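You operate a simulated robot arm through the tools that you are given. There is no shell and no other tool. Be economical: measure what you need, move in short steps, check, and stop when the job is done.

Carry out the task below with a simulated robot arm. There is one attempt and no reset: what you move stays moved.

TASK
Iron the lifted stretch of edge strip down and roll it tight.
Fine: no scorch; iron on its stand, roller in its cradle, switch off; leave plug and dial as they are. Set down upright: edge iron.

It is judged by the outcome, as a careful person would: the job done as asked, and still so three seconds after it is handed in. It fails if anything else is knocked over, pushed out of place, dropped, spilled or broken.

THE ROBOT
A 7-joint arm with a two-finger gripper on a trunk, on a base that drives. Base frame: it is fixed to the floor where the robot stands at the start and does not move with it; the origin is under the middle of the robot, x ahead of it, y to its left, z up; the surface under the hand at the start is at about z = 0.9. Readings come in m, degrees, newtons and seconds.
With the tool pointing down near the work surface it reaches from about 0.3 to 0.74 m from the robot's upright axis, wherever it stands. Its first joint turns from -166.0 to 166.0 degrees. Places, roughly: heat dial [0.3, 0.1, 0.8]; iron stand [0.5, -0.2, 0.9]; iron switch [0.3, 0, 0.8]; roller cradle [0.4, 0.1, 0.9]; standing panel [0.6, 0.1, 1]; strip clip [0.5, 0, 1.1]. Payload 2.94 kg.
The TCP is the grasp point between the finger pads, 0.03 m short of the fingertips. In the tool frame z runs along the fingers and y along their closing line. The gripper opens to 0.138 m. The gripper's body begins 0.109 m behind the TCP.
Orientation is that of the tool frame in the base frame, as [roll, pitch, yaw] about the fixed x, y, z axes, in that order (R = Rz(yaw) Ry(pitch) Rx(roll)). With the fingers straight down and closing along the base's y, the tool's x points along the base's -x, its y along +y and its z along -z.

THE INTERFACE
- The arm moves only by the tool move_arm. Its argument "rows" is a list of rows, each an object (a shift or turn left out is 0, a gripper value left out holds the last) with "offset": the shift along the base's x, y, z in units of 150 mm (1.0 is 150 mm), a list of three; "delta_rot": the turn, a rotation vector about the base's x, y, z in units of 180 degrees (1.0 is 180 degrees), a list of three; "hand": the closure, from 0 (fully open) to 1 (shut). In form: [{"offset": [tx, ty, tz], "delta_rot": [wx, wy, wz], "hand": hand}, ...]. A call has 1 to 10 rows; each row is the pose to reach, as a shift and turn from the pose commanded when the call began. A call with a number of a shift or a turn outside -1 to 1 is refused whole. Each row takes 0.2 s and may step no farther than 0.05 m and 8.6 degrees from the row before; otherwise, or with a gripper value out of range, the whole call is refused. A pose out of reach is approached as far as the arm can. The call stops where the force on the tool passes 40 N (or 10 N more than at its start, if that is more) or the arm is blocked; 0.2 s more then pass. The fingers move at their own pace and stop on an object; they squeeze with about 23 N. The grip force told is the motor's: it shows also when the fingers shut on nothing. Time passes only in rows, and 0.2 s behind the last, so rows that repeat a pose let the fingers close. The reply holds the time, the measured pose of the TCP, the force on the tool along the base axes, the opening and the grip force, in the units named above and with some noise, with the torque about the TCP (base axes, N m) and any sound that the robot's microphone picked up.
- Cameras (640 x 400 px; columns grow to the right, rows downward): "scene" is now at [-0.0141, 0.1057, 1.5553]; the picture's right is [-0.30, -0.95, 0.00], its down [-0.68, 0.21, -0.70] and it looks along [0.66, -0.21, -0.72] (base axes); focal length 294 px, centre (320, 200). "wrist" rides on the gripper at [0.071, 0.019, -0.146] in the tool frame; the picture's right is [-0.26, 0.97, 0.00], its down [-0.85, -0.23, -0.48] and it looks along [-0.46, -0.12, 0.88] (tool axes); focal length 280 px, centre (320, 200). There is no depth. A picture from a camera that has moved, and an enlarged one, comes with that camera's place and axes in the base frame and with its lens. The place of the scene camera against the robot may be out by one fixed shift of up to 0.025 m in any direction.
- get_image(camera): a new picture of that camera. It takes no simulated time.
- lift_body(by): slides the trunk up (or, below 0, down) by that many m; the arm and the scene camera ride with it, the base frame stays. It gives what a move gives, with no picture.
- steer(legs): drives the robot by 1 to 6 legs, each [ahead, left, turn to the left] in m, m and degrees, along the robot's own axes; the way and the turn of a leg run together, so that a leg with both is an arc; at most 1.5 m and 180 degrees a leg. The arm and the cameras ride along, it lands a little off, and it stops where it bumps. It gives what a move gives.
- aim_head(pan, tilt): turns the head with the scene camera to pan (to the left, within 86 degrees either way) and tilt (down, from -29 to 69), counted from straight ahead of the robot. It gives what a move gives.
- enlarge(camera, box): a new picture of the part [left, top, right, bottom] of that camera's present view, enlarged. It takes no simulated time.
- job_done(): hands the job in; it is judged then, once.

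Go step by step. Nothing tells you exact positions but the pictures and the camera data: compare them with the known pose of the tool, close in by small moves and look again before you grip or let go. The budget is 120 turns and 78 pictures, counting those below and the enlarged ones. Unless the task says otherwise, let go and move clear before handing in, and close with one line.

The tools are called after "Request:" by a JSON object that holds its "fn" and its "kwargs". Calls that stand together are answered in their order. move_arm: Moves the arm, as the interface text tells. Its arguments: {"type":"object","properties":{"rows":{"type":"array"}},"required":["rows"]} The other tools are called the same way: lift_body (by) slides the trunk up or down; steer (legs) drives the base; aim_head (pan, tilt) turns the head that bears the scene camera; get_image (camera) takes a picture; enlarge (camera, box) takes an enlarged picture of a part of a camera's view; job_done () hands the job in.

At the start:

```text
t: 0.0
tcp_pos: [0.4151, -0.0264, 1.2767]
tool_rot: [-180.0, -0.1, 180.0]
ft_force: [-0.7, 0.1, -0.3]
ft_torque: [0.0, 0.0, -0.02]
gripper_width: 0.1378
grasp_force: 0.1
trunk travel left (down, up): [-0.4, 0.054]
robot x, y, heading: [-0.0001, 0.0027, 0.1]
head pan, tilt: [-17.3, 45.8]
```

scene: 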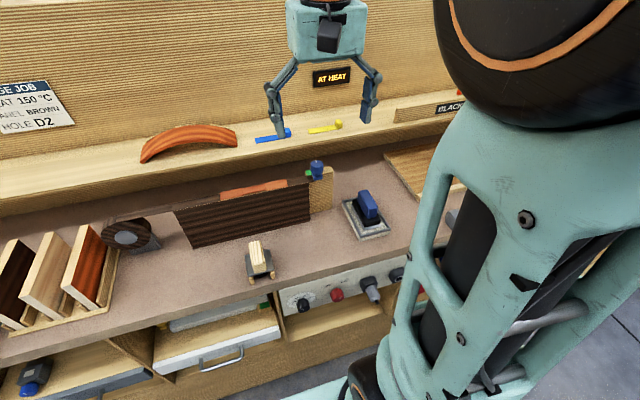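
wrist: 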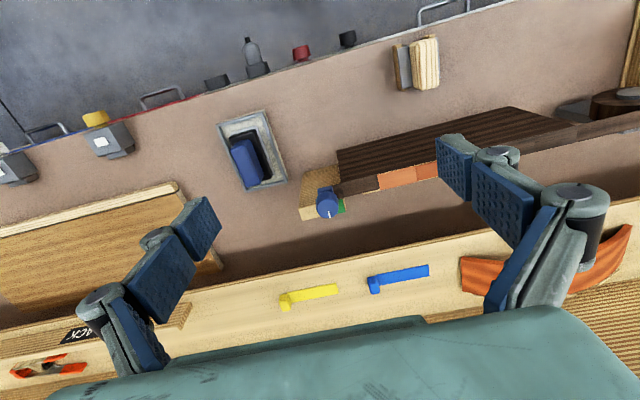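

I see a standing brown panel with a lifted strip on its top edge, the iron on a stand to the right, a roller in a cradle in front, and controls on the bench's front. I'll look closer at the sign, the panel and the controls.

Request:
{"fn": "enlarge", "kwargs": {"camera": "scene", "box": [160, 140, 420, 320]}}

Request:
{"fn": "enlarge", "kwargs": {"camera": "wrist", "box": [180, 20, 480, 230]}}

Request:
{"fn": "aim_head", "kwargs": {"pan": 10, "tilt": 40}}

Request:
{"fn": "get_image", "kwargs": {"camera": "scene"}}

```text
2.22 times, centred on (290, 230) of scene
camera zoom: at [-0.0141, 0.1057, 1.5553], right [-0.3, -0.95, 0.0], down [-0.68, 0.21, -0.7], along [0.66, -0.21, -0.72], focal length 653 px, centre (387, 133)
```

zoom: 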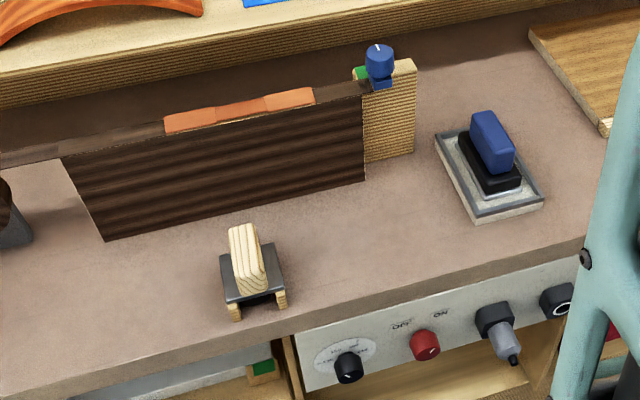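

```text
1.90 times, centred on (330, 125) of wrist
camera zoom: at [0.3435, -0.0067, 1.4218], right [0.26, 0.97, 0.0], down [0.85, -0.23, 0.48], along [0.46, -0.12, -0.88], focal length 534 px, centre (301, 343)
```

zoom: 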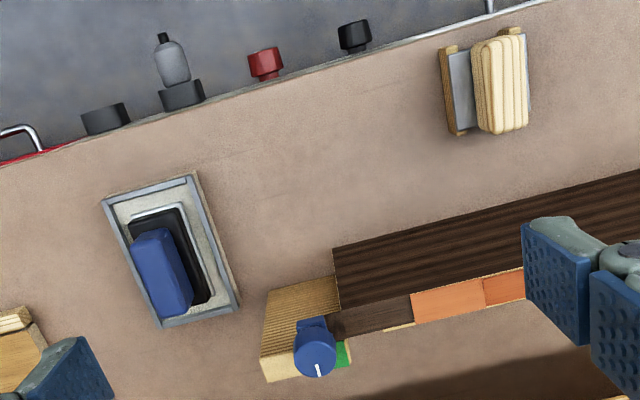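

```text
t: 0.9
tcp_pos: [0.415, -0.027, 1.2763]
tool_rot: [-180.0, 0.0, 180.0]
ft_force: [1.1, 0.6, -0.6]
ft_torque: [-0.02, 0.02, -0.01]
gripper_width: 0.1382
grasp_force: 0.0
trunk travel left (down, up): [-0.4, 0.054]
robot x, y, heading: [0.0031, -0.0026, -0.1]
head pan, tilt: [10.0, 40.0]
```

```text
73 pictures are left
camera scene: at [-0.0074, 0.1444, 1.5638], right [0.17, -0.98, 0.0], down [-0.63, -0.11, -0.77], along [0.75, 0.13, -0.64], focal length 294 px, centre (320, 200)
```

scene: 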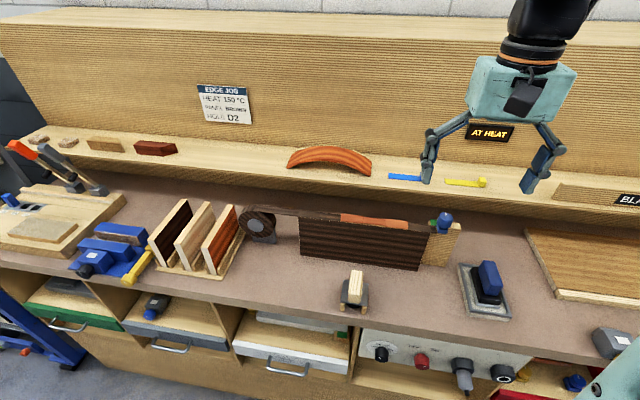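

The "AT HEAT" lamp is lit. I'll zoom on the strip, the switch panel and the job card.

Request:
{"fn": "enlarge", "kwargs": {"camera": "scene", "box": [230, 190, 470, 340]}}

Request:
{"fn": "enlarge", "kwargs": {"camera": "scene", "box": [340, 310, 540, 400]}}

Request:
{"fn": "enlarge", "kwargs": {"camera": "scene", "box": [190, 75, 260, 130]}}

Request:
{"fn": "enlarge", "kwargs": {"camera": "scene", "box": [440, 240, 540, 330]}}

```text
2.67 times, centred on (350, 265) of scene
camera zoom: at [-0.0074, 0.1444, 1.5638], right [0.17, -0.98, 0.0], down [-0.63, -0.11, -0.77], along [0.75, 0.13, -0.64], focal length 784 px, centre (240, 27)
```

zoom: 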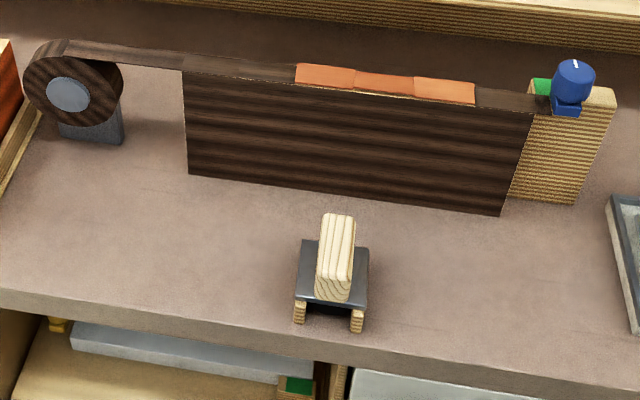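

```text
3.20 times, centred on (440, 355) of scene
camera zoom: at [-0.0074, 0.1444, 1.5638], right [0.17, -0.98, 0.0], down [-0.63, -0.11, -0.77], along [0.75, 0.13, -0.64], focal length 940 px, centre (-64, -296)
```

zoom: 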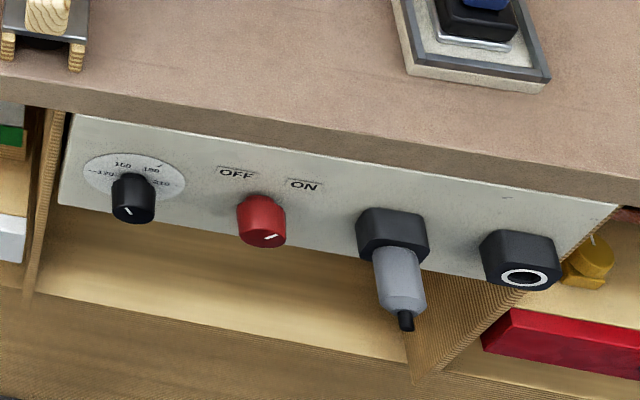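

```text
7.27 times, centred on (225, 102) of scene
camera zoom: at [-0.0074, 0.1444, 1.5638], right [0.17, -0.98, 0.0], down [-0.63, -0.11, -0.77], along [0.75, 0.13, -0.64], focal length 2137 px, centre (1011, 909)
```

zoom: 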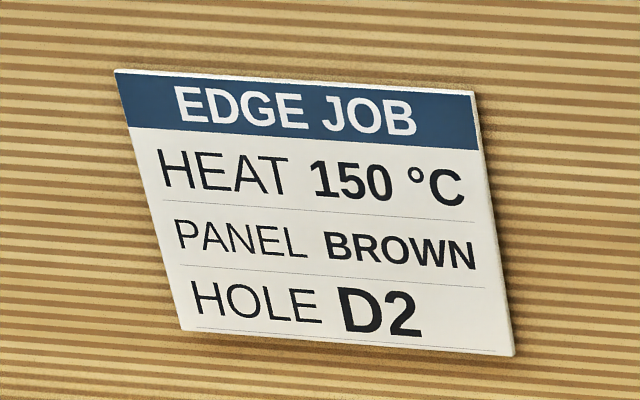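

```text
4.44 times, centred on (490, 285) of scene
camera zoom: at [-0.0074, 0.1444, 1.5638], right [0.17, -0.98, 0.0], down [-0.63, -0.11, -0.77], along [0.75, 0.13, -0.64], focal length 1306 px, centre (-436, -178)
```

zoom: 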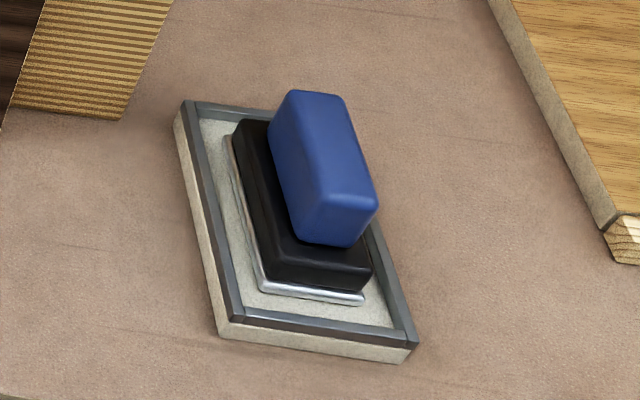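

The switch is on and the dial is at about 150; I leave the dial alone. Next I move over the iron to view it from above with the wrist camera.

Request:
{"fn": "move_arm", "kwargs": {"rows": [{"offset": [0.1, -0.2, -0.1]}, {"offset": [0.2, -0.45, -0.2]}, {"offset": [0.3, -0.7, -0.35]}, {"offset": [0.35, -0.98, -0.5]}]}}

Request:
{"fn": "get_image", "kwargs": {"camera": "wrist"}}

Request:
{"fn": "get_image", "kwargs": {"camera": "scene"}}

```text
t: 1.9
tcp_pos: [0.4675, -0.1778, 1.1982]
tool_rot: [-180.0, 0.0, -180.0]
ft_force: [0.5, -0.2, -0.2]
ft_torque: [0.02, 0.03, 0.01]
gripper_width: 0.1378
grasp_force: 0.0
trunk travel left (down, up): [-0.4, 0.054]
robot x, y, heading: [-0.0023, -0.0, -0.1]
head pan, tilt: [10.0, 40.0]
```

```text
68 pictures are left
camera wrist: at [0.3968, -0.158, 1.3437], right [0.26, 0.96, 0.0], down [0.85, -0.23, 0.48], along [0.46, -0.12, -0.88], focal length 280 px, centre (320, 200)
```

wrist: 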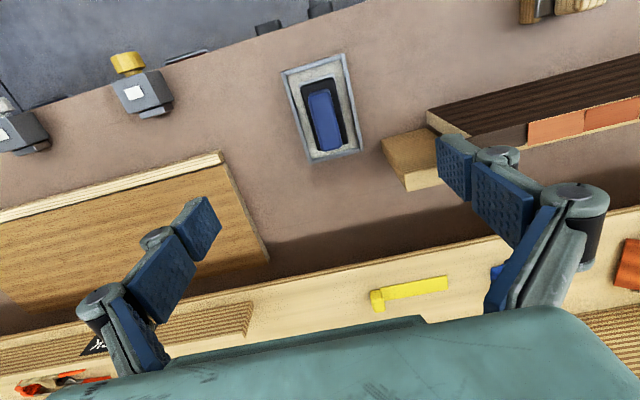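

```text
67 pictures are left
camera scene: at [-0.0068, 0.1435, 1.5639], right [0.17, -0.98, 0.0], down [-0.63, -0.11, -0.77], along [0.75, 0.13, -0.64], focal length 294 px, centre (320, 200)
```

scene: 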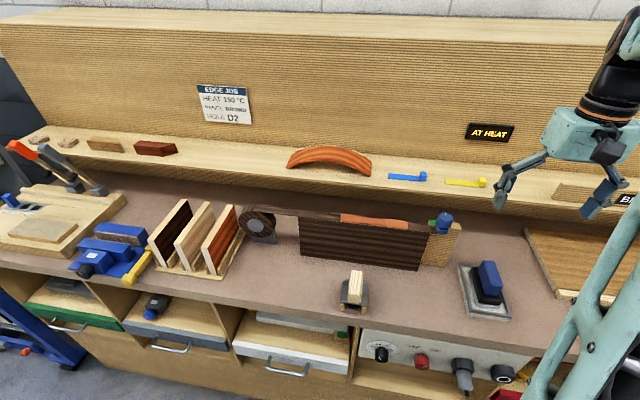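

The iron's handle lies almost exactly under the grasp point. I zoom to fix its height, yaw and width.

Request:
{"fn": "enlarge", "kwargs": {"camera": "wrist", "box": [260, 40, 388, 170]}}

Request:
{"fn": "enlarge", "kwargs": {"camera": "wrist", "box": [370, 40, 640, 200]}}

```text
3.08 times, centred on (324, 105) of wrist
camera zoom: at [0.3968, -0.158, 1.3437], right [0.26, 0.96, 0.0], down [0.85, -0.23, 0.48], along [0.46, -0.12, -0.88], focal length 863 px, centre (308, 492)
```

zoom: 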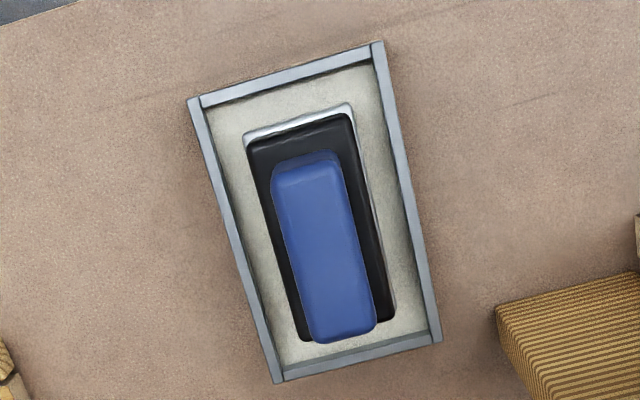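

```text
2.37 times, centred on (505, 120) of wrist
camera zoom: at [0.3968, -0.158, 1.3437], right [0.26, 0.96, 0.0], down [0.85, -0.23, 0.48], along [0.46, -0.12, -0.88], focal length 665 px, centre (-118, 390)
```

zoom: 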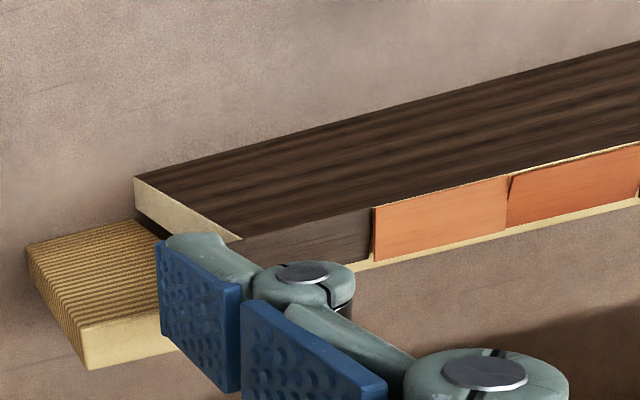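

Stand and iron are aligned with the base axes, centred near (0.48, -0.171), with the handle about 31 mm wide. I close the fingers partly, descend to z≈1.05 and look again.

Request:
{"fn": "move_arm", "kwargs": {"rows": [{"offset": [0.03, 0.02, -0.2], "hand": 0.5}, {"offset": [0.07, 0.04, -0.5], "hand": 0.5}, {"offset": [0.07, 0.04, -0.8], "hand": 0.5}, {"offset": [0.07, 0.04, -0.98], "hand": 0.5}, {"offset": [0.07, 0.04, -0.98], "hand": 0.5}]}}

Request:
{"fn": "get_image", "kwargs": {"camera": "wrist"}}

Request:
{"fn": "enlarge", "kwargs": {"camera": "scene", "box": [420, 200, 580, 330]}}

```text
t: 3.1
tcp_pos: [0.4797, -0.1712, 1.0542]
tool_rot: [-179.9, 0.0, -179.9]
ft_force: [-0.5, 0.4, -0.7]
ft_torque: [0.02, 0.03, -0.03]
gripper_width: 0.0693
grasp_force: 0.1
trunk travel left (down, up): [-0.4, 0.054]
robot x, y, heading: [-0.0015, -0.001, -0.0]
head pan, tilt: [10.0, 40.0]
```

```text
64 pictures are left
camera wrist: at [0.409, -0.1507, 1.1999], right [0.26, 0.97, 0.0], down [0.85, -0.23, 0.48], along [0.46, -0.12, -0.88], focal length 280 px, centre (320, 200)
```

wrist: 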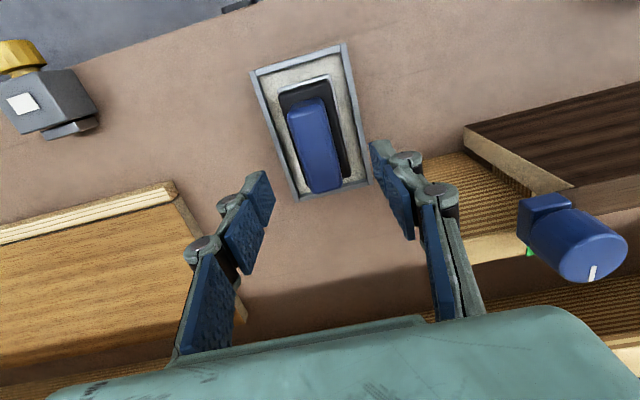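

```text
3.08 times, centred on (500, 265) of scene
camera zoom: at [-0.0075, 0.1445, 1.5638], right [0.17, -0.98, 0.0], down [-0.63, -0.11, -0.77], along [0.75, 0.13, -0.64], focal length 904 px, centre (-234, 0)
```

zoom: 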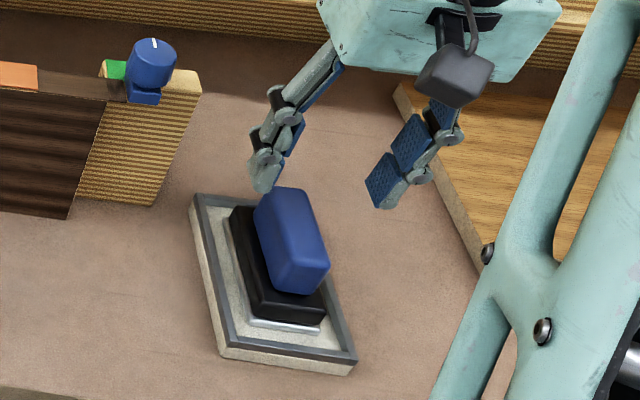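

Handle top is at about z≈0.983 by two views, centred (0.479, -0.171). I descend to z≈0.978 and check the force.

Request:
{"fn": "move_arm", "kwargs": {"rows": [{"offset": [0, 0, -0.25], "hand": 0.5}, {"offset": [0, 0, -0.4], "hand": 0.5}, {"offset": [0, 0, -0.46], "hand": 0.5}, {"offset": [0, 0, -0.5], "hand": 0.5}]}}

Request:
{"fn": "get_image", "kwargs": {"camera": "wrist"}}

Request:
{"fn": "enlarge", "kwargs": {"camera": "scene", "box": [420, 200, 580, 330]}}

```text
t: 4.1
tcp_pos: [0.4771, -0.1678, 0.9784]
tool_rot: [180.0, 0.0, -179.9]
ft_force: [-0.7, 0.5, -0.4]
ft_torque: [-0.03, 0.0, -0.03]
gripper_width: 0.069
grasp_force: 0.1
trunk travel left (down, up): [-0.4, 0.054]
robot x, y, heading: [0.0024, -0.0021, -0.1]
head pan, tilt: [10.0, 40.0]
```

```text
62 pictures are left
camera wrist: at [0.4068, -0.1477, 1.1235], right [0.26, 0.96, 0.0], down [0.85, -0.23, 0.48], along [0.46, -0.12, -0.88], focal length 280 px, centre (320, 200)
```

wrist: 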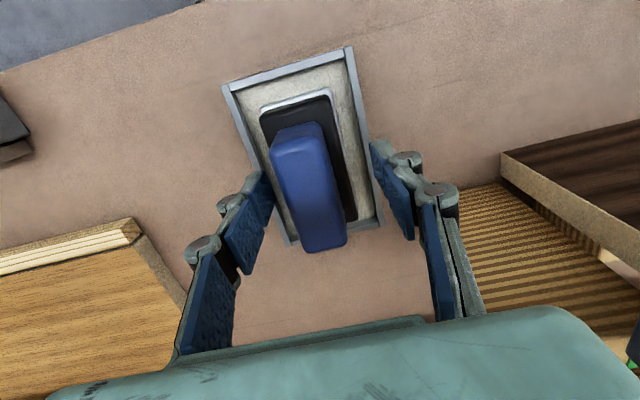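

```text
3.08 times, centred on (500, 265) of scene
camera zoom: at [-0.0073, 0.1444, 1.5638], right [0.17, -0.98, 0.0], down [-0.63, -0.11, -0.77], along [0.75, 0.13, -0.64], focal length 904 px, centre (-234, 0)
```

zoom: 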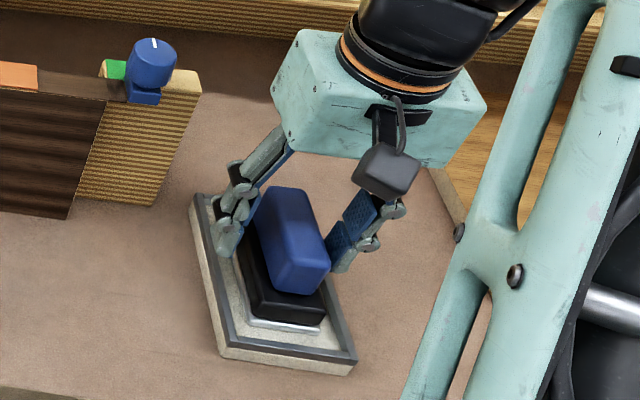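

Fingers straddle the handle cleanly. I close them and read the width.

Request:
{"fn": "move_arm", "kwargs": {"rows": [{"hand": 0.65}, {"hand": 0.75}, {"hand": 0.85}, {"hand": 0.95}, {"hand": 1.0}, {"hand": 1.0}]}}

Request:
{"fn": "get_image", "kwargs": {"camera": "wrist"}}

```text
t: 5.5
tcp_pos: [0.4778, -0.1681, 0.9793]
tool_rot: [180.0, 0.0, -180.0]
ft_force: [-0.4, -1.9, -0.7]
ft_torque: [-0.02, -0.1, -0.01]
gripper_width: 0.0298
grasp_force: 22.7
trunk travel left (down, up): [-0.4, 0.054]
robot x, y, heading: [0.0024, -0.0036, 0.0]
head pan, tilt: [10.0, 40.0]
```

```text
60 pictures are left
camera wrist: at [0.4068, -0.1479, 1.1237], right [0.26, 0.97, 0.0], down [0.85, -0.23, 0.48], along [0.46, -0.12, -0.88], focal length 280 px, centre (320, 200)
```

wrist: 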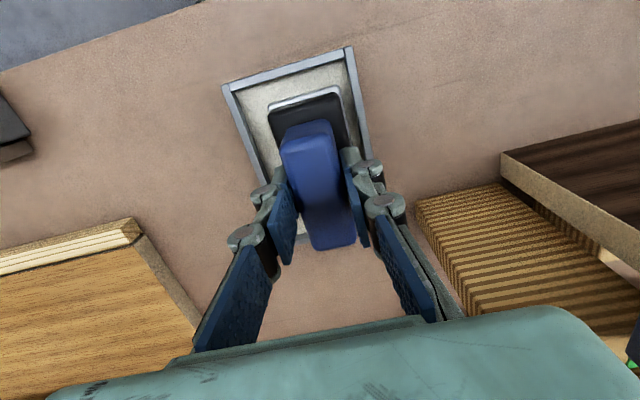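

The handle is gripped at 29.8 mm. The panel top is about z≈1.046, x≈0.519–0.543, with the lifted stretch y≈0.03–0.20. I lift the iron straight up.

Request:
{"fn": "move_arm", "kwargs": {"rows": [{"offset": [0, 0, 0.1], "hand": 1.0}, {"offset": [0, 0, 0.4]}, {"offset": [0, 0, 0.7]}, {"offset": [0, 0, 1.0]}]}}

Request:
{"fn": "move_arm", "kwargs": {"rows": [{"offset": [0.05, 0, 0.3]}, {"offset": [0.15, 0.2, 0.5]}, {"offset": [0.25, 0.5, 0.5]}, {"offset": [0.34, 0.8, 0.5]}, {"offset": [0.353, 1.0, 0.5]}]}}

Request:
{"fn": "get_image", "kwargs": {"camera": "wrist"}}

Request:
{"fn": "get_image", "kwargs": {"camera": "scene"}}

```text
t: 6.5
tcp_pos: [0.4744, -0.1654, 1.1297]
tool_rot: [179.9, -0.1, 179.9]
ft_force: [0.0, 0.0, -0.2]
ft_torque: [0.0, 0.03, 0.01]
gripper_width: 0.0
grasp_force: 22.9
trunk travel left (down, up): [-0.4, 0.054]
robot x, y, heading: [0.0007, 0.0003, 0.0]
head pan, tilt: [10.0, 40.0]
```

```text
t: 7.7
tcp_pos: [0.5285, -0.0165, 1.2062]
tool_rot: [180.0, 0.0, 180.0]
ft_force: [-0.3, 0.2, -0.5]
ft_torque: [-0.04, -0.01, 0.01]
gripper_width: 0.0
grasp_force: 23.1
trunk travel left (down, up): [-0.4, 0.054]
robot x, y, heading: [-0.0003, 0.0021, 0.1]
head pan, tilt: [10.0, 40.0]
```

```text
59 pictures are left
camera wrist: at [0.4574, 0.0039, 1.3515], right [0.26, 0.97, 0.0], down [0.85, -0.23, 0.48], along [0.46, -0.13, -0.88], focal length 280 px, centre (320, 200)
```

wrist: 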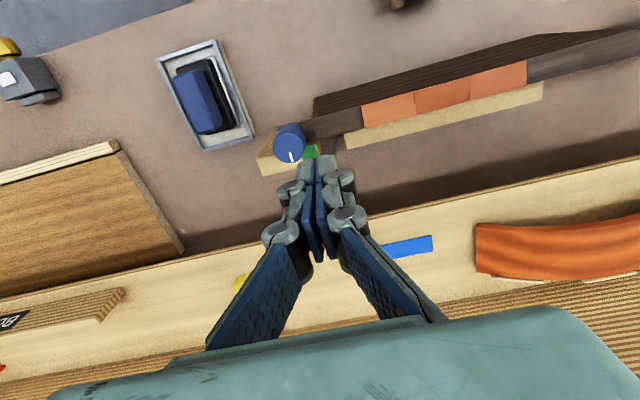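

```text
58 pictures are left
camera scene: at [-0.0074, 0.1449, 1.5637], right [0.17, -0.98, 0.0], down [-0.63, -0.11, -0.77], along [0.75, 0.13, -0.64], focal length 294 px, centre (320, 200)
```

scene: 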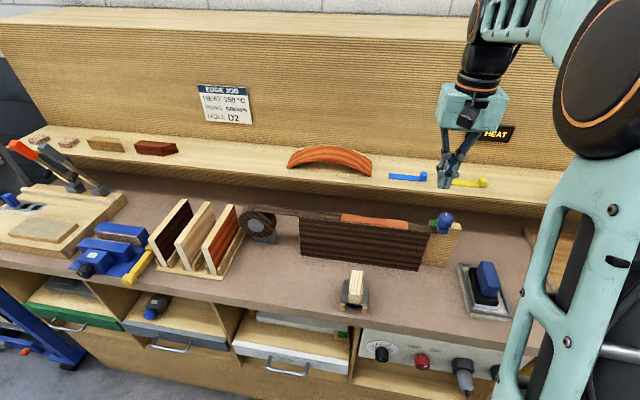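

The iron slipped out and is still on its stand: the grip was too shallow. I check its pose and look at the strip more closely from here.

Request:
{"fn": "enlarge", "kwargs": {"camera": "wrist", "box": [140, 20, 280, 160]}}

Request:
{"fn": "enlarge", "kwargs": {"camera": "wrist", "box": [260, 20, 600, 200]}}

Request:
{"fn": "enlarge", "kwargs": {"camera": "scene", "box": [440, 230, 530, 330]}}

```text
2.86 times, centred on (210, 90) of wrist
camera zoom: at [0.4574, 0.0039, 1.3515], right [0.26, 0.97, 0.0], down [0.85, -0.23, 0.48], along [0.46, -0.13, -0.88], focal length 801 px, centre (634, 514)
```

zoom: 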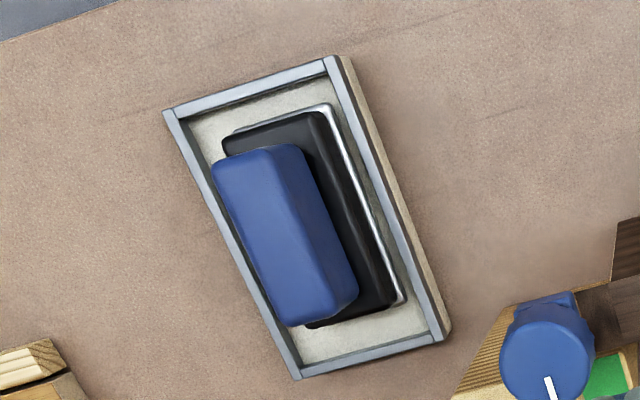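

```text
1.88 times, centred on (430, 110) of wrist
camera zoom: at [0.4574, 0.0039, 1.3515], right [0.26, 0.97, 0.0], down [0.85, -0.23, 0.48], along [0.46, -0.13, -0.88], focal length 528 px, centre (113, 369)
```

zoom: 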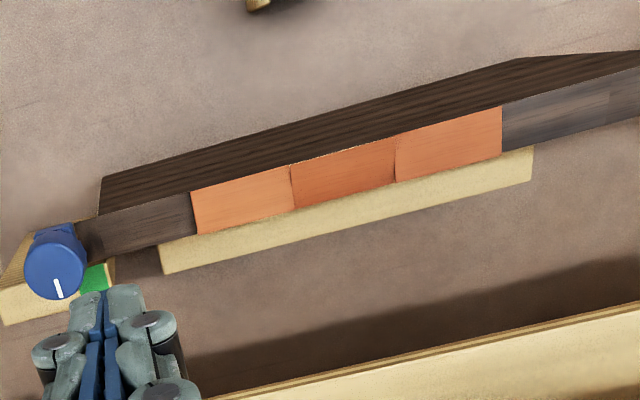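

```text
4.00 times, centred on (485, 280) of scene
camera zoom: at [-0.0074, 0.1449, 1.5637], right [0.17, -0.98, 0.0], down [-0.63, -0.11, -0.77], along [0.75, 0.13, -0.64], focal length 1175 px, centre (-340, -120)
```

zoom: 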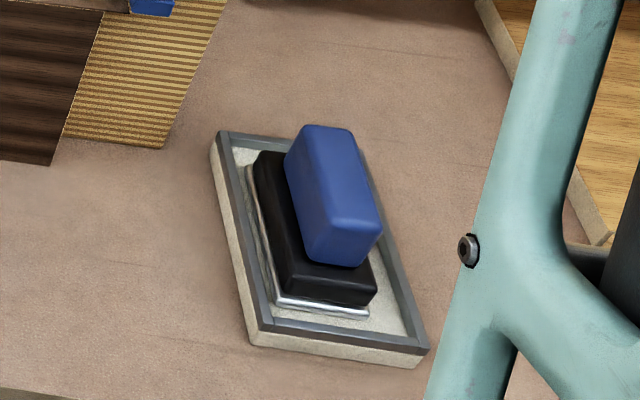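

The strip's lifted stretch is y 0.03–0.195 at x≈0.531. Recomputing the handle's top gives z≈0.962, so I must grip about 15 mm lower. I go back over it.

Request:
{"fn": "move_arm", "kwargs": {"rows": [{"offset": [-0.1, -0.25, 0], "hand": 0.5}, {"offset": [-0.2, -0.55, 0]}, {"offset": [-0.3, -0.8, -0.1]}, {"offset": [-0.35, -1.0, -0.3]}, {"offset": [-0.35, -1.0, -0.6]}, {"offset": [-0.35, -1.0, -0.9]}]}}

Request:
{"fn": "move_arm", "kwargs": {"rows": [{"offset": [0, 0, -0.3]}, {"offset": [0, 0, -0.55]}, {"offset": [0, 0, -0.65]}, {"offset": [0, 0, -0.68]}]}}

Request:
{"fn": "get_image", "kwargs": {"camera": "wrist"}}

```text
t: 9.1
tcp_pos: [0.4733, -0.1686, 1.0667]
tool_rot: [180.0, 0.1, 180.0]
ft_force: [0.3, 0.6, 0.1]
ft_torque: [0.01, 0.0, -0.02]
gripper_width: 0.0688
grasp_force: 0.0
trunk travel left (down, up): [-0.4, 0.054]
robot x, y, heading: [0.0013, -0.0002, -0.2]
head pan, tilt: [10.0, 40.0]
```

```text
t: 10.1
tcp_pos: [0.4758, -0.1674, 0.9669]
tool_rot: [179.9, -0.1, 179.9]
ft_force: [-0.7, 1.4, -0.1]
ft_torque: [-0.02, 0.01, -0.03]
gripper_width: 0.0692
grasp_force: 0.1
trunk travel left (down, up): [-0.4, 0.054]
robot x, y, heading: [0.002, -0.0009, 0.0]
head pan, tilt: [10.0, 40.0]
```

```text
54 pictures are left
camera wrist: at [0.4057, -0.1464, 1.1117], right [0.26, 0.97, 0.0], down [0.85, -0.23, 0.48], along [0.46, -0.12, -0.88], focal length 280 px, centre (320, 200)
```

wrist: 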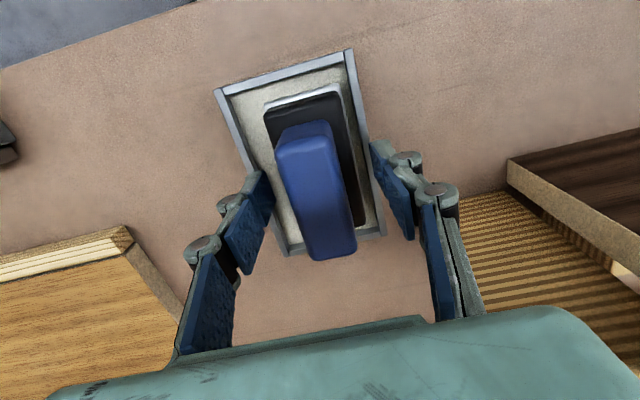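

I narrow the fingers to 42 mm so the tips come down onto the iron's body, then feel downward in small steps.

Request:
{"fn": "move_arm", "kwargs": {"rows": [{"hand": 0.6}, {"hand": 0.695}, {"hand": 0.695}, {"offset": [0, 0, -0.02]}, {"offset": [0, 0, -0.04]}, {"offset": [0, 0, -0.04]}]}}

Request:
{"fn": "move_arm", "kwargs": {"rows": [{"offset": [0, 0, -0.013]}, {"offset": [0, 0, -0.026]}, {"offset": [0, 0, -0.026]}]}}

Request:
{"fn": "get_image", "kwargs": {"camera": "wrist"}}

Request:
{"fn": "enlarge", "kwargs": {"camera": "scene", "box": [430, 220, 550, 330]}}

```text
t: 11.5
tcp_pos: [0.4764, -0.166, 0.9619]
tool_rot: [-179.9, 0.2, 180.0]
ft_force: [0.4, -2.0, 16.0]
ft_torque: [-0.07, -0.05, 0.01]
gripper_width: 0.0479
grasp_force: 22.8
trunk travel left (down, up): [-0.4, 0.054]
robot x, y, heading: [-0.0012, -0.0006, 0.1]
head pan, tilt: [10.0, 40.0]
```

```text
t: 12.3
tcp_pos: [0.4772, -0.1671, 0.9588]
tool_rot: [-180.0, 0.1, -179.9]
ft_force: [0.3, -3.0, 15.6]
ft_torque: [-0.08, 0.0, -0.01]
gripper_width: 0.0478
grasp_force: 22.8
trunk travel left (down, up): [-0.4, 0.054]
robot x, y, heading: [-0.0017, -0.0017, -0.0]
head pan, tilt: [10.0, 40.0]
```

```text
53 pictures are left
camera wrist: at [0.4053, -0.1465, 1.1042], right [0.26, 0.96, 0.0], down [0.85, -0.23, 0.48], along [0.46, -0.13, -0.88], focal length 280 px, centre (320, 200)
```

wrist: 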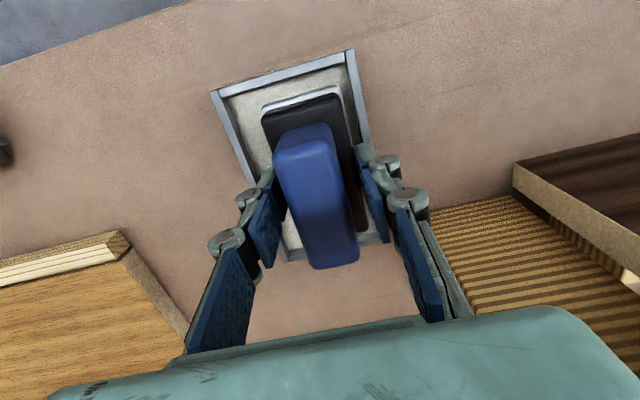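

```text
3.64 times, centred on (490, 275) of scene
camera zoom: at [-0.009, 0.1447, 1.5638], right [0.17, -0.98, 0.0], down [-0.63, -0.11, -0.77], along [0.76, 0.13, -0.64], focal length 1068 px, centre (-298, -73)
```

zoom: 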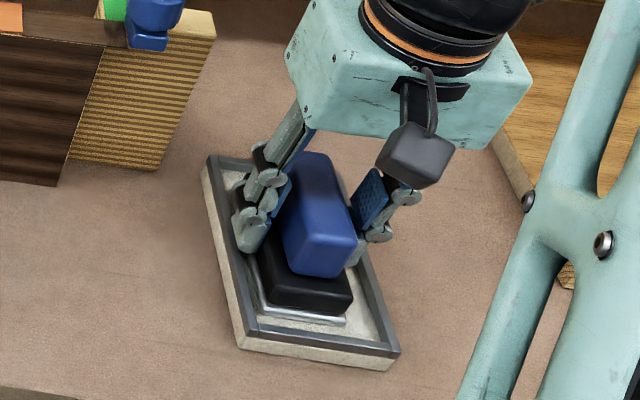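

The fingers are clamping the iron's black body (48 mm), so its top is near z≈0.94. I open, rise to z≈0.971, and re-close on the full handle, then test with a small lift.

Request:
{"fn": "move_arm", "kwargs": {"rows": [{"hand": 0.55}, {"hand": 0.55}, {"offset": [0, 0, 0.09]}, {"offset": [0, 0, 0.09], "hand": 0.7}, {"offset": [0, 0, 0.09], "hand": 0.7}]}}

Request:
{"fn": "enlarge", "kwargs": {"camera": "scene", "box": [430, 220, 550, 330]}}

```text
t: 13.5
tcp_pos: [0.4778, -0.1674, 0.9724]
tool_rot: [-179.8, 0.2, 180.0]
ft_force: [1.6, 0.5, 9.8]
ft_torque: [0.1, -0.03, 0.02]
gripper_width: 0.0412
grasp_force: 0.1
trunk travel left (down, up): [-0.4, 0.054]
robot x, y, heading: [-0.0012, -0.0008, -0.2]
head pan, tilt: [10.0, 40.0]
```

```text
3.64 times, centred on (490, 275) of scene
camera zoom: at [-0.0084, 0.145, 1.5639], right [0.17, -0.98, 0.0], down [-0.63, -0.11, -0.77], along [0.75, 0.13, -0.64], focal length 1068 px, centre (-298, -73)
```

zoom: 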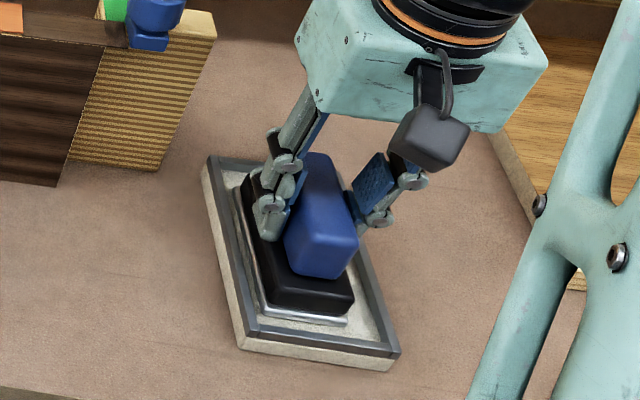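

The tips now rest on the body's top (≈10 N), with the handle between the pads. I close and lift by 12 mm to test.

Request:
{"fn": "move_arm", "kwargs": {"rows": [{"hand": 0.85}, {"hand": 1.0}, {"hand": 1.0}, {"hand": 1.0}]}}

Request:
{"fn": "move_arm", "kwargs": {"rows": [{"offset": [0, 0, 0.02]}, {"offset": [0, 0, 0.04]}, {"offset": [0, 0, 0.06]}, {"offset": [0, 0, 0.08]}, {"offset": [0, 0, 0.08]}]}}

Request:
{"fn": "enlarge", "kwargs": {"camera": "scene", "box": [430, 220, 550, 330]}}

```text
t: 14.5
tcp_pos: [0.4779, -0.1677, 0.974]
tool_rot: [-179.9, 0.4, -180.0]
ft_force: [6.5, 1.9, 27.5]
ft_torque: [0.12, 0.17, -0.01]
gripper_width: 0.0297
grasp_force: 22.7
trunk travel left (down, up): [-0.4, 0.054]
robot x, y, heading: [0.0015, 0.0003, -0.0]
head pan, tilt: [10.0, 40.0]
```

```text
t: 15.7
tcp_pos: [0.478, -0.1675, 0.9822]
tool_rot: [-179.9, -0.1, 180.0]
ft_force: [-0.6, -0.4, -4.0]
ft_torque: [-0.01, -0.01, -0.02]
gripper_width: 0.0297
grasp_force: 23.6
trunk travel left (down, up): [-0.4, 0.054]
robot x, y, heading: [0.0003, -0.0004, 0.2]
head pan, tilt: [10.0, 40.0]
```

```text
3.64 times, centred on (490, 275) of scene
camera zoom: at [-0.0069, 0.1443, 1.5638], right [0.17, -0.98, 0.0], down [-0.63, -0.11, -0.77], along [0.75, 0.13, -0.64], focal length 1068 px, centre (-298, -73)
```

zoom: 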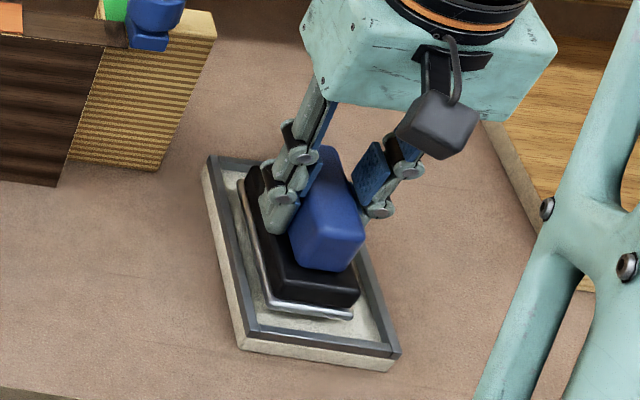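

The iron is held and lifting (≈4 N weight). I raise it gently the rest of the way.

Request:
{"fn": "move_arm", "kwargs": {"rows": [{"offset": [0, 0, 0.06]}, {"offset": [0, 0, 0.16]}, {"offset": [0, 0, 0.28]}, {"offset": [0, 0, 0.4]}, {"offset": [0, 0, 0.52]}, {"offset": [0, 0, 0.64]}, {"offset": [0, 0, 0.76]}, {"offset": [0, 0, 0.88]}, {"offset": [0, 0, 1.0]}]}}

Request:
{"fn": "get_image", "kwargs": {"camera": "scene"}}

```text
t: 17.7
tcp_pos: [0.4768, -0.1653, 1.1329]
tool_rot: [-180.0, 0.0, -180.0]
ft_force: [0.4, 0.4, -4.0]
ft_torque: [0.01, -0.01, 0.01]
gripper_width: 0.0294
grasp_force: 22.9
trunk travel left (down, up): [-0.4, 0.054]
robot x, y, heading: [-0.0005, -0.0006, -0.1]
head pan, tilt: [10.0, 40.0]
```

```text
49 pictures are left
camera scene: at [-0.0071, 0.1444, 1.5638], right [0.17, -0.98, 0.0], down [-0.63, -0.11, -0.77], along [0.75, 0.13, -0.64], focal length 294 px, centre (320, 200)
```

scene: 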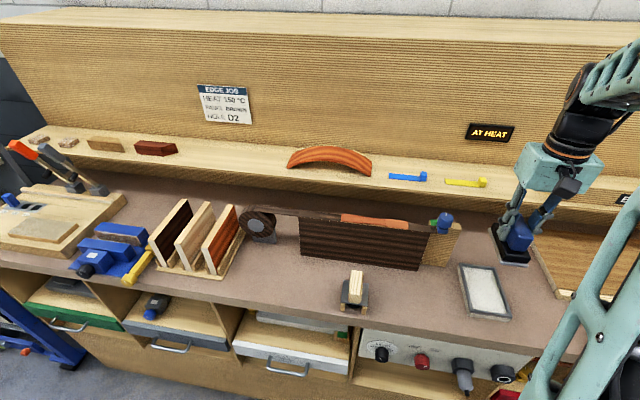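

The iron hangs level. I carry it over to the right start of the lifted stretch, staying above the clip.

Request:
{"fn": "move_arm", "kwargs": {"rows": [{"offset": [0, 0, 0.2]}, {"offset": [0.05, 0.05, 0.4]}, {"offset": [0.13, 0.2, 0.55]}, {"offset": [0.22, 0.4, 0.55]}, {"offset": [0.3, 0.6, 0.55]}, {"offset": [0.353, 0.8, 0.55]}, {"offset": [0.353, 1.0, 0.55]}]}}

Request:
{"fn": "move_arm", "kwargs": {"rows": [{"offset": [0, 0.2, 0]}, {"offset": [0, 0.4, 0]}, {"offset": [0, 0.42, -0.15]}, {"offset": [0, 0.42, -0.27]}]}}

Request:
{"fn": "get_image", "kwargs": {"camera": "wrist"}}

Request:
{"fn": "get_image", "kwargs": {"camera": "scene"}}

```text
t: 19.3
tcp_pos: [0.5315, -0.0164, 1.2138]
tool_rot: [180.0, 0.0, 179.9]
ft_force: [-1.3, 0.5, -4.5]
ft_torque: [-0.04, 0.01, 0.02]
gripper_width: 0.0298
grasp_force: 23.4
trunk travel left (down, up): [-0.4, 0.054]
robot x, y, heading: [-0.0001, 0.0017, -0.4]
head pan, tilt: [10.0, 40.0]
```

```text
t: 20.3
tcp_pos: [0.5305, 0.0466, 1.1742]
tool_rot: [-180.0, -0.1, 179.9]
ft_force: [-0.3, 0.3, -4.1]
ft_torque: [0.02, -0.01, 0.0]
gripper_width: 0.0296
grasp_force: 23.2
trunk travel left (down, up): [-0.4, 0.054]
robot x, y, heading: [0.0018, 0.0005, 0.3]
head pan, tilt: [10.0, 40.0]
```

```text
48 pictures are left
camera wrist: at [0.4596, 0.0664, 1.3192], right [0.26, 0.96, 0.0], down [0.85, -0.23, 0.48], along [0.46, -0.12, -0.88], focal length 280 px, centre (320, 200)
```

wrist: 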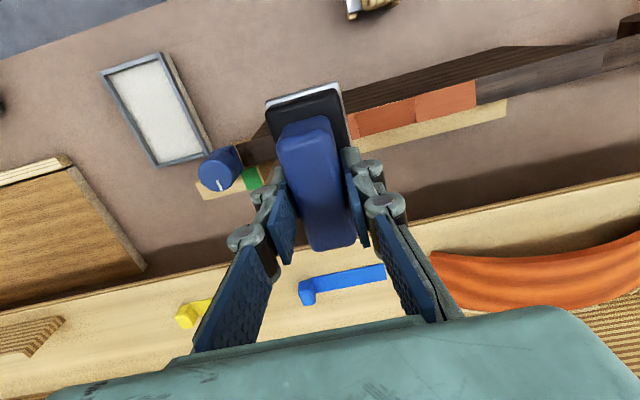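

```text
47 pictures are left
camera scene: at [-0.0067, 0.1446, 1.5638], right [0.17, -0.98, 0.0], down [-0.63, -0.11, -0.77], along [0.75, 0.13, -0.64], focal length 294 px, centre (320, 200)
```

scene: 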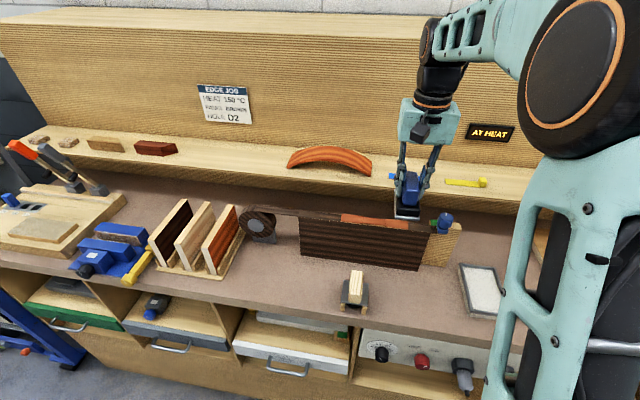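

Positioned over the first segment. I descend to just above the expected contact height.

Request:
{"fn": "move_arm", "kwargs": {"rows": [{"offset": [0, 0, -0.15]}, {"offset": [0, 0, -0.28]}, {"offset": [0, 0, -0.32]}]}}

Request:
{"fn": "enlarge", "kwargs": {"camera": "scene", "box": [320, 160, 480, 280]}}

```text
t: 21.1
tcp_pos: [0.5293, 0.0449, 1.1269]
tool_rot: [-180.0, -0.1, 180.0]
ft_force: [0.8, -0.6, -3.7]
ft_torque: [0.0, 0.0, 0.01]
gripper_width: 0.0295
grasp_force: 23.1
trunk travel left (down, up): [-0.4, 0.054]
robot x, y, heading: [0.0006, -0.002, -0.1]
head pan, tilt: [10.0, 40.0]
```

```text
3.33 times, centred on (400, 220) of scene
camera zoom: at [-0.0069, 0.1445, 1.5638], right [0.17, -0.98, 0.0], down [-0.63, -0.11, -0.77], along [0.75, 0.13, -0.64], focal length 980 px, centre (53, 133)
```

zoom: 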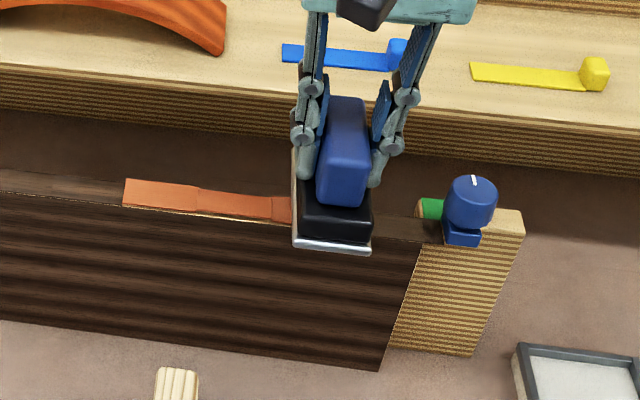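

Only a small gap remains. I lower in 3 mm steps and read the force.

Request:
{"fn": "move_arm", "kwargs": {"rows": [{"offset": [0, 0, -0.02]}, {"offset": [0, 0, -0.04]}, {"offset": [0, 0, -0.06]}]}}

```text
t: 21.9
tcp_pos: [0.5299, 0.0444, 1.1185]
tool_rot: [180.0, 0.0, -179.9]
ft_force: [-0.3, -0.5, -4.5]
ft_torque: [-0.02, -0.02, 0.02]
gripper_width: 0.0296
grasp_force: 22.6
trunk travel left (down, up): [-0.4, 0.054]
robot x, y, heading: [-0.0001, -0.0018, -0.1]
head pan, tilt: [10.0, 40.0]
```

Request:
{"fn": "move_arm", "kwargs": {"rows": [{"offset": [0, 0, -0.02]}, {"offset": [0, 0, -0.04]}]}}

```text
t: 22.5
tcp_pos: [0.5307, 0.0456, 1.1109]
tool_rot: [180.0, -0.1, 180.0]
ft_force: [0.3, 0.1, -3.6]
ft_torque: [-0.05, -0.03, 0.01]
gripper_width: 0.0296
grasp_force: 22.6
trunk travel left (down, up): [-0.4, 0.054]
robot x, y, heading: [-0.0011, -0.0008, 0.2]
head pan, tilt: [10.0, 40.0]
```

No contact yet; I continue down.

Request:
{"fn": "move_arm", "kwargs": {"rows": [{"offset": [0, 0, -0.02]}, {"offset": [0, 0, -0.04]}]}}

Request:
{"fn": "enlarge", "kwargs": {"camera": "scene", "box": [320, 160, 480, 280]}}

```text
t: 23.1
tcp_pos: [0.5309, 0.0438, 1.1073]
tool_rot: [180.0, 0.1, 180.0]
ft_force: [-0.8, 0.9, 9.2]
ft_torque: [-0.04, 0.24, -0.03]
gripper_width: 0.0295
grasp_force: 23.2
trunk travel left (down, up): [-0.4, 0.054]
robot x, y, heading: [-0.0018, 0.0035, 0.0]
head pan, tilt: [10.0, 40.0]
```

```text
3.33 times, centred on (400, 220) of scene
camera zoom: at [-0.0085, 0.1446, 1.5641], right [0.17, -0.98, 0.0], down [-0.63, -0.11, -0.77], along [0.76, 0.13, -0.64], focal length 980 px, centre (53, 133)
```

zoom: 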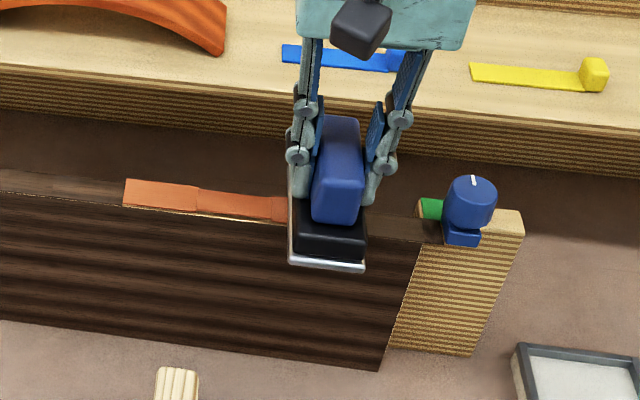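

Contact at about 13 N. I sweep slowly left along the strip at constant height.

Request:
{"fn": "move_arm", "kwargs": {"rows": [{"offset": [0, 0.02, 0]}, {"offset": [0, 0.067, 0]}, {"offset": [0, 0.114, 0]}, {"offset": [0, 0.161, 0]}, {"offset": [0, 0.208, 0]}, {"offset": [0, 0.255, 0]}, {"offset": [0, 0.302, 0]}, {"offset": [0, 0.349, 0]}, {"offset": [0, 0.396, 0]}, {"offset": [0, 0.443, 0]}]}}

Request:
{"fn": "enlarge", "kwargs": {"camera": "scene", "box": [300, 160, 460, 280]}}

```text
t: 25.3
tcp_pos: [0.5299, 0.1101, 1.108]
tool_rot: [180.0, 0.1, -179.9]
ft_force: [-0.8, -8.0, 20.1]
ft_torque: [-0.4, 0.24, 0.13]
gripper_width: 0.03
grasp_force: 22.7
trunk travel left (down, up): [-0.4, 0.054]
robot x, y, heading: [-0.0019, -0.0028, 0.1]
head pan, tilt: [10.0, 40.0]
```

```text
3.33 times, centred on (380, 220) of scene
camera zoom: at [-0.0095, 0.1427, 1.5641], right [0.17, -0.98, 0.0], down [-0.63, -0.11, -0.77], along [0.76, 0.13, -0.64], focal length 980 px, centre (120, 133)
```

zoom: 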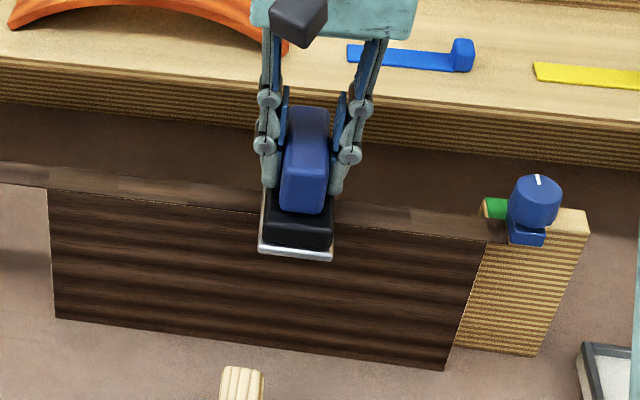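

The pressed strip has turned brown and lies flat. I continue the sweep over the remainder.

Request:
{"fn": "move_arm", "kwargs": {"rows": [{"offset": [0, 0.05, 0]}, {"offset": [0, 0.1, 0]}, {"offset": [0, 0.15, 0]}, {"offset": [0, 0.2, 0]}, {"offset": [0, 0.25, 0]}, {"offset": [0, 0.3, 0]}, {"offset": [0, 0.35, 0]}, {"offset": [0, 0.4, 0]}, {"offset": [0, 0.45, 0]}, {"offset": [0, 0.5, 0]}]}}

Request:
{"fn": "move_arm", "kwargs": {"rows": [{"offset": [0, 0, 0.2]}, {"offset": [0, 0, 0.4]}]}}

Request:
{"fn": "enlarge", "kwargs": {"camera": "scene", "box": [280, 160, 480, 280]}}

Request:
{"fn": "get_image", "kwargs": {"camera": "wrist"}}

```text
t: 27.5
tcp_pos: [0.5296, 0.1842, 1.1078]
tool_rot: [-180.0, 0.2, -180.0]
ft_force: [-1.6, -9.1, 26.2]
ft_torque: [-0.51, 0.39, 0.08]
gripper_width: 0.0297
grasp_force: 22.7
trunk travel left (down, up): [-0.4, 0.054]
robot x, y, heading: [-0.0048, -0.0002, 0.1]
head pan, tilt: [10.0, 40.0]
```

```text
t: 28.1
tcp_pos: [0.5308, 0.1854, 1.1661]
tool_rot: [179.9, -0.1, -179.9]
ft_force: [-0.2, 0.2, -4.3]
ft_torque: [-0.05, 0.01, 0.0]
gripper_width: 0.0298
grasp_force: 23.2
trunk travel left (down, up): [-0.4, 0.054]
robot x, y, heading: [-0.0003, 0.003, -0.0]
head pan, tilt: [10.0, 40.0]
```

```text
3.20 times, centred on (380, 220) of scene
camera zoom: at [-0.0068, 0.1449, 1.5635], right [0.17, -0.98, 0.0], down [-0.63, -0.11, -0.77], along [0.75, 0.13, -0.64], focal length 940 px, centre (128, 136)
```

zoom: 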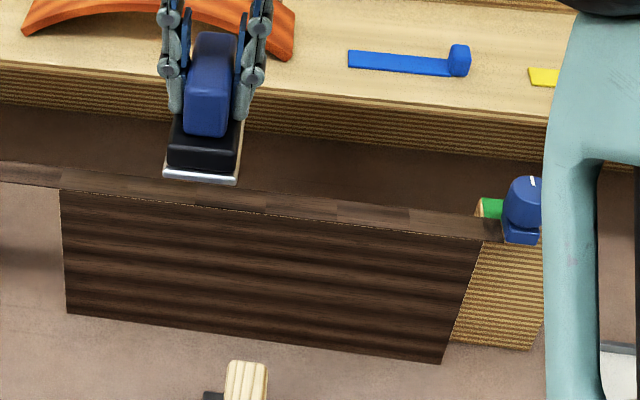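

```text
42 pictures are left
camera wrist: at [0.4605, 0.2048, 1.3123], right [0.26, 0.97, 0.0], down [0.85, -0.23, 0.47], along [0.46, -0.12, -0.88], focal length 280 px, centre (320, 200)
```

wrist: 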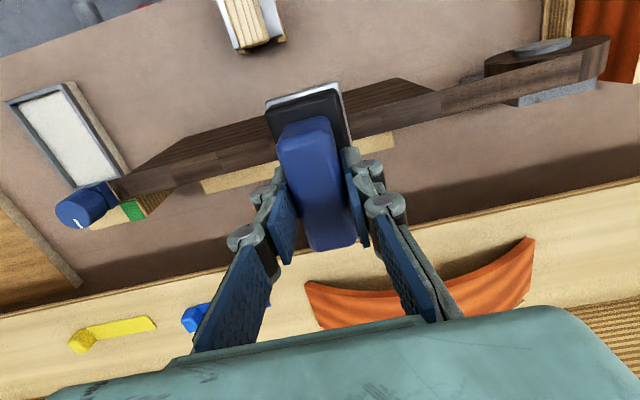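

The whole stretch is flat and brown with no scorch. I carry the iron back, over the clip, to its stand.

Request:
{"fn": "move_arm", "kwargs": {"rows": [{"offset": [0, -0.1, 0.2]}, {"offset": [0, -0.3, 0.35]}, {"offset": [0, -0.55, 0.35]}, {"offset": [0, -0.8, 0.35]}, {"offset": [0, -1.0, 0.35]}]}}

Request:
{"fn": "move_arm", "kwargs": {"rows": [{"offset": [0, -0.25, 0]}, {"offset": [-0.1, -0.5, 0]}, {"offset": [-0.2, -0.75, 0]}, {"offset": [-0.3, -1.0, 0]}]}}

Request:
{"fn": "move_arm", "kwargs": {"rows": [{"offset": [-0.03, -0.2, -0.1]}, {"offset": [-0.0533, -0.363, -0.3]}, {"offset": [-0.0533, -0.363, -0.55]}, {"offset": [-0.0533, -0.363, -0.8]}, {"offset": [-0.0533, -0.363, -1.0]}]}}

Request:
{"fn": "get_image", "kwargs": {"camera": "wrist"}}

```text
t: 29.3
tcp_pos: [0.5307, 0.0331, 1.2184]
tool_rot: [-180.0, 0.0, -180.0]
ft_force: [0.5, -0.5, -4.9]
ft_torque: [0.0, -0.01, 0.0]
gripper_width: 0.0297
grasp_force: 22.6
trunk travel left (down, up): [-0.4, 0.054]
robot x, y, heading: [-0.002, -0.0033, -0.2]
head pan, tilt: [10.0, 40.0]
```

```text
t: 30.3
tcp_pos: [0.4832, -0.1145, 1.2172]
tool_rot: [180.0, 0.0, 180.0]
ft_force: [-0.8, -1.5, -5.3]
ft_torque: [0.03, -0.06, -0.01]
gripper_width: 0.0295
grasp_force: 23.5
trunk travel left (down, up): [-0.4, 0.054]
robot x, y, heading: [0.0046, 0.0005, 0.0]
head pan, tilt: [10.0, 40.0]
```

```text
t: 31.5
tcp_pos: [0.4771, -0.1677, 1.0683]
tool_rot: [180.0, 0.0, -180.0]
ft_force: [0.8, -0.6, -4.1]
ft_torque: [-0.01, -0.02, -0.03]
gripper_width: 0.0299
grasp_force: 23.0
trunk travel left (down, up): [-0.4, 0.054]
robot x, y, heading: [-0.0015, -0.0004, -0.1]
head pan, tilt: [10.0, 40.0]
```

```text
41 pictures are left
camera wrist: at [0.4068, -0.1477, 1.2126], right [0.26, 0.97, 0.0], down [0.85, -0.23, 0.48], along [0.46, -0.12, -0.88], focal length 280 px, centre (320, 200)
```

wrist: 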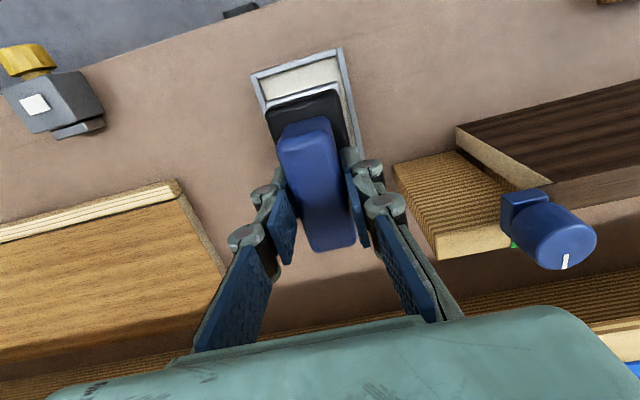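

Aligned above the stand as at pick-up. I lower to just above, then set it down gently.

Request:
{"fn": "move_arm", "kwargs": {"rows": [{"offset": [0, 0, -0.2]}, {"offset": [0, 0, -0.4]}, {"offset": [0, 0, -0.52]}, {"offset": [0, 0, -0.57]}, {"offset": [0, 0, -0.6]}]}}

Request:
{"fn": "move_arm", "kwargs": {"rows": [{"offset": [0, 0, -0.013]}, {"offset": [0, 0, -0.026]}]}}

```text
t: 32.7
tcp_pos: [0.4775, -0.1667, 0.9775]
tool_rot: [-180.0, 0.0, -179.9]
ft_force: [-0.8, 0.7, -5.5]
ft_torque: [0.0, -0.01, 0.04]
gripper_width: 0.0294
grasp_force: 23.5
trunk travel left (down, up): [-0.4, 0.054]
robot x, y, heading: [0.0002, -0.0009, -0.2]
head pan, tilt: [10.0, 40.0]
```

```text
t: 33.3
tcp_pos: [0.4775, -0.1674, 0.9739]
tool_rot: [180.0, 0.0, -180.0]
ft_force: [0.1, 0.3, -3.7]
ft_torque: [0.0, -0.07, 0.03]
gripper_width: 0.0298
grasp_force: 23.1
trunk travel left (down, up): [-0.4, 0.054]
robot x, y, heading: [-0.0, -0.0039, 0.1]
head pan, tilt: [10.0, 40.0]
```

Request:
{"fn": "move_arm", "kwargs": {"rows": [{"offset": [0, 0, -0.013]}, {"offset": [0, 0, -0.02]}]}}

```text
t: 33.9
tcp_pos: [0.478, -0.1679, 0.9737]
tool_rot: [-179.9, 0.0, -179.9]
ft_force: [-0.9, 2.5, 11.8]
ft_torque: [0.15, 0.63, 0.0]
gripper_width: 0.0295
grasp_force: 22.6
trunk travel left (down, up): [-0.4, 0.054]
robot x, y, heading: [-0.0019, 0.0017, -0.2]
head pan, tilt: [10.0, 40.0]
```

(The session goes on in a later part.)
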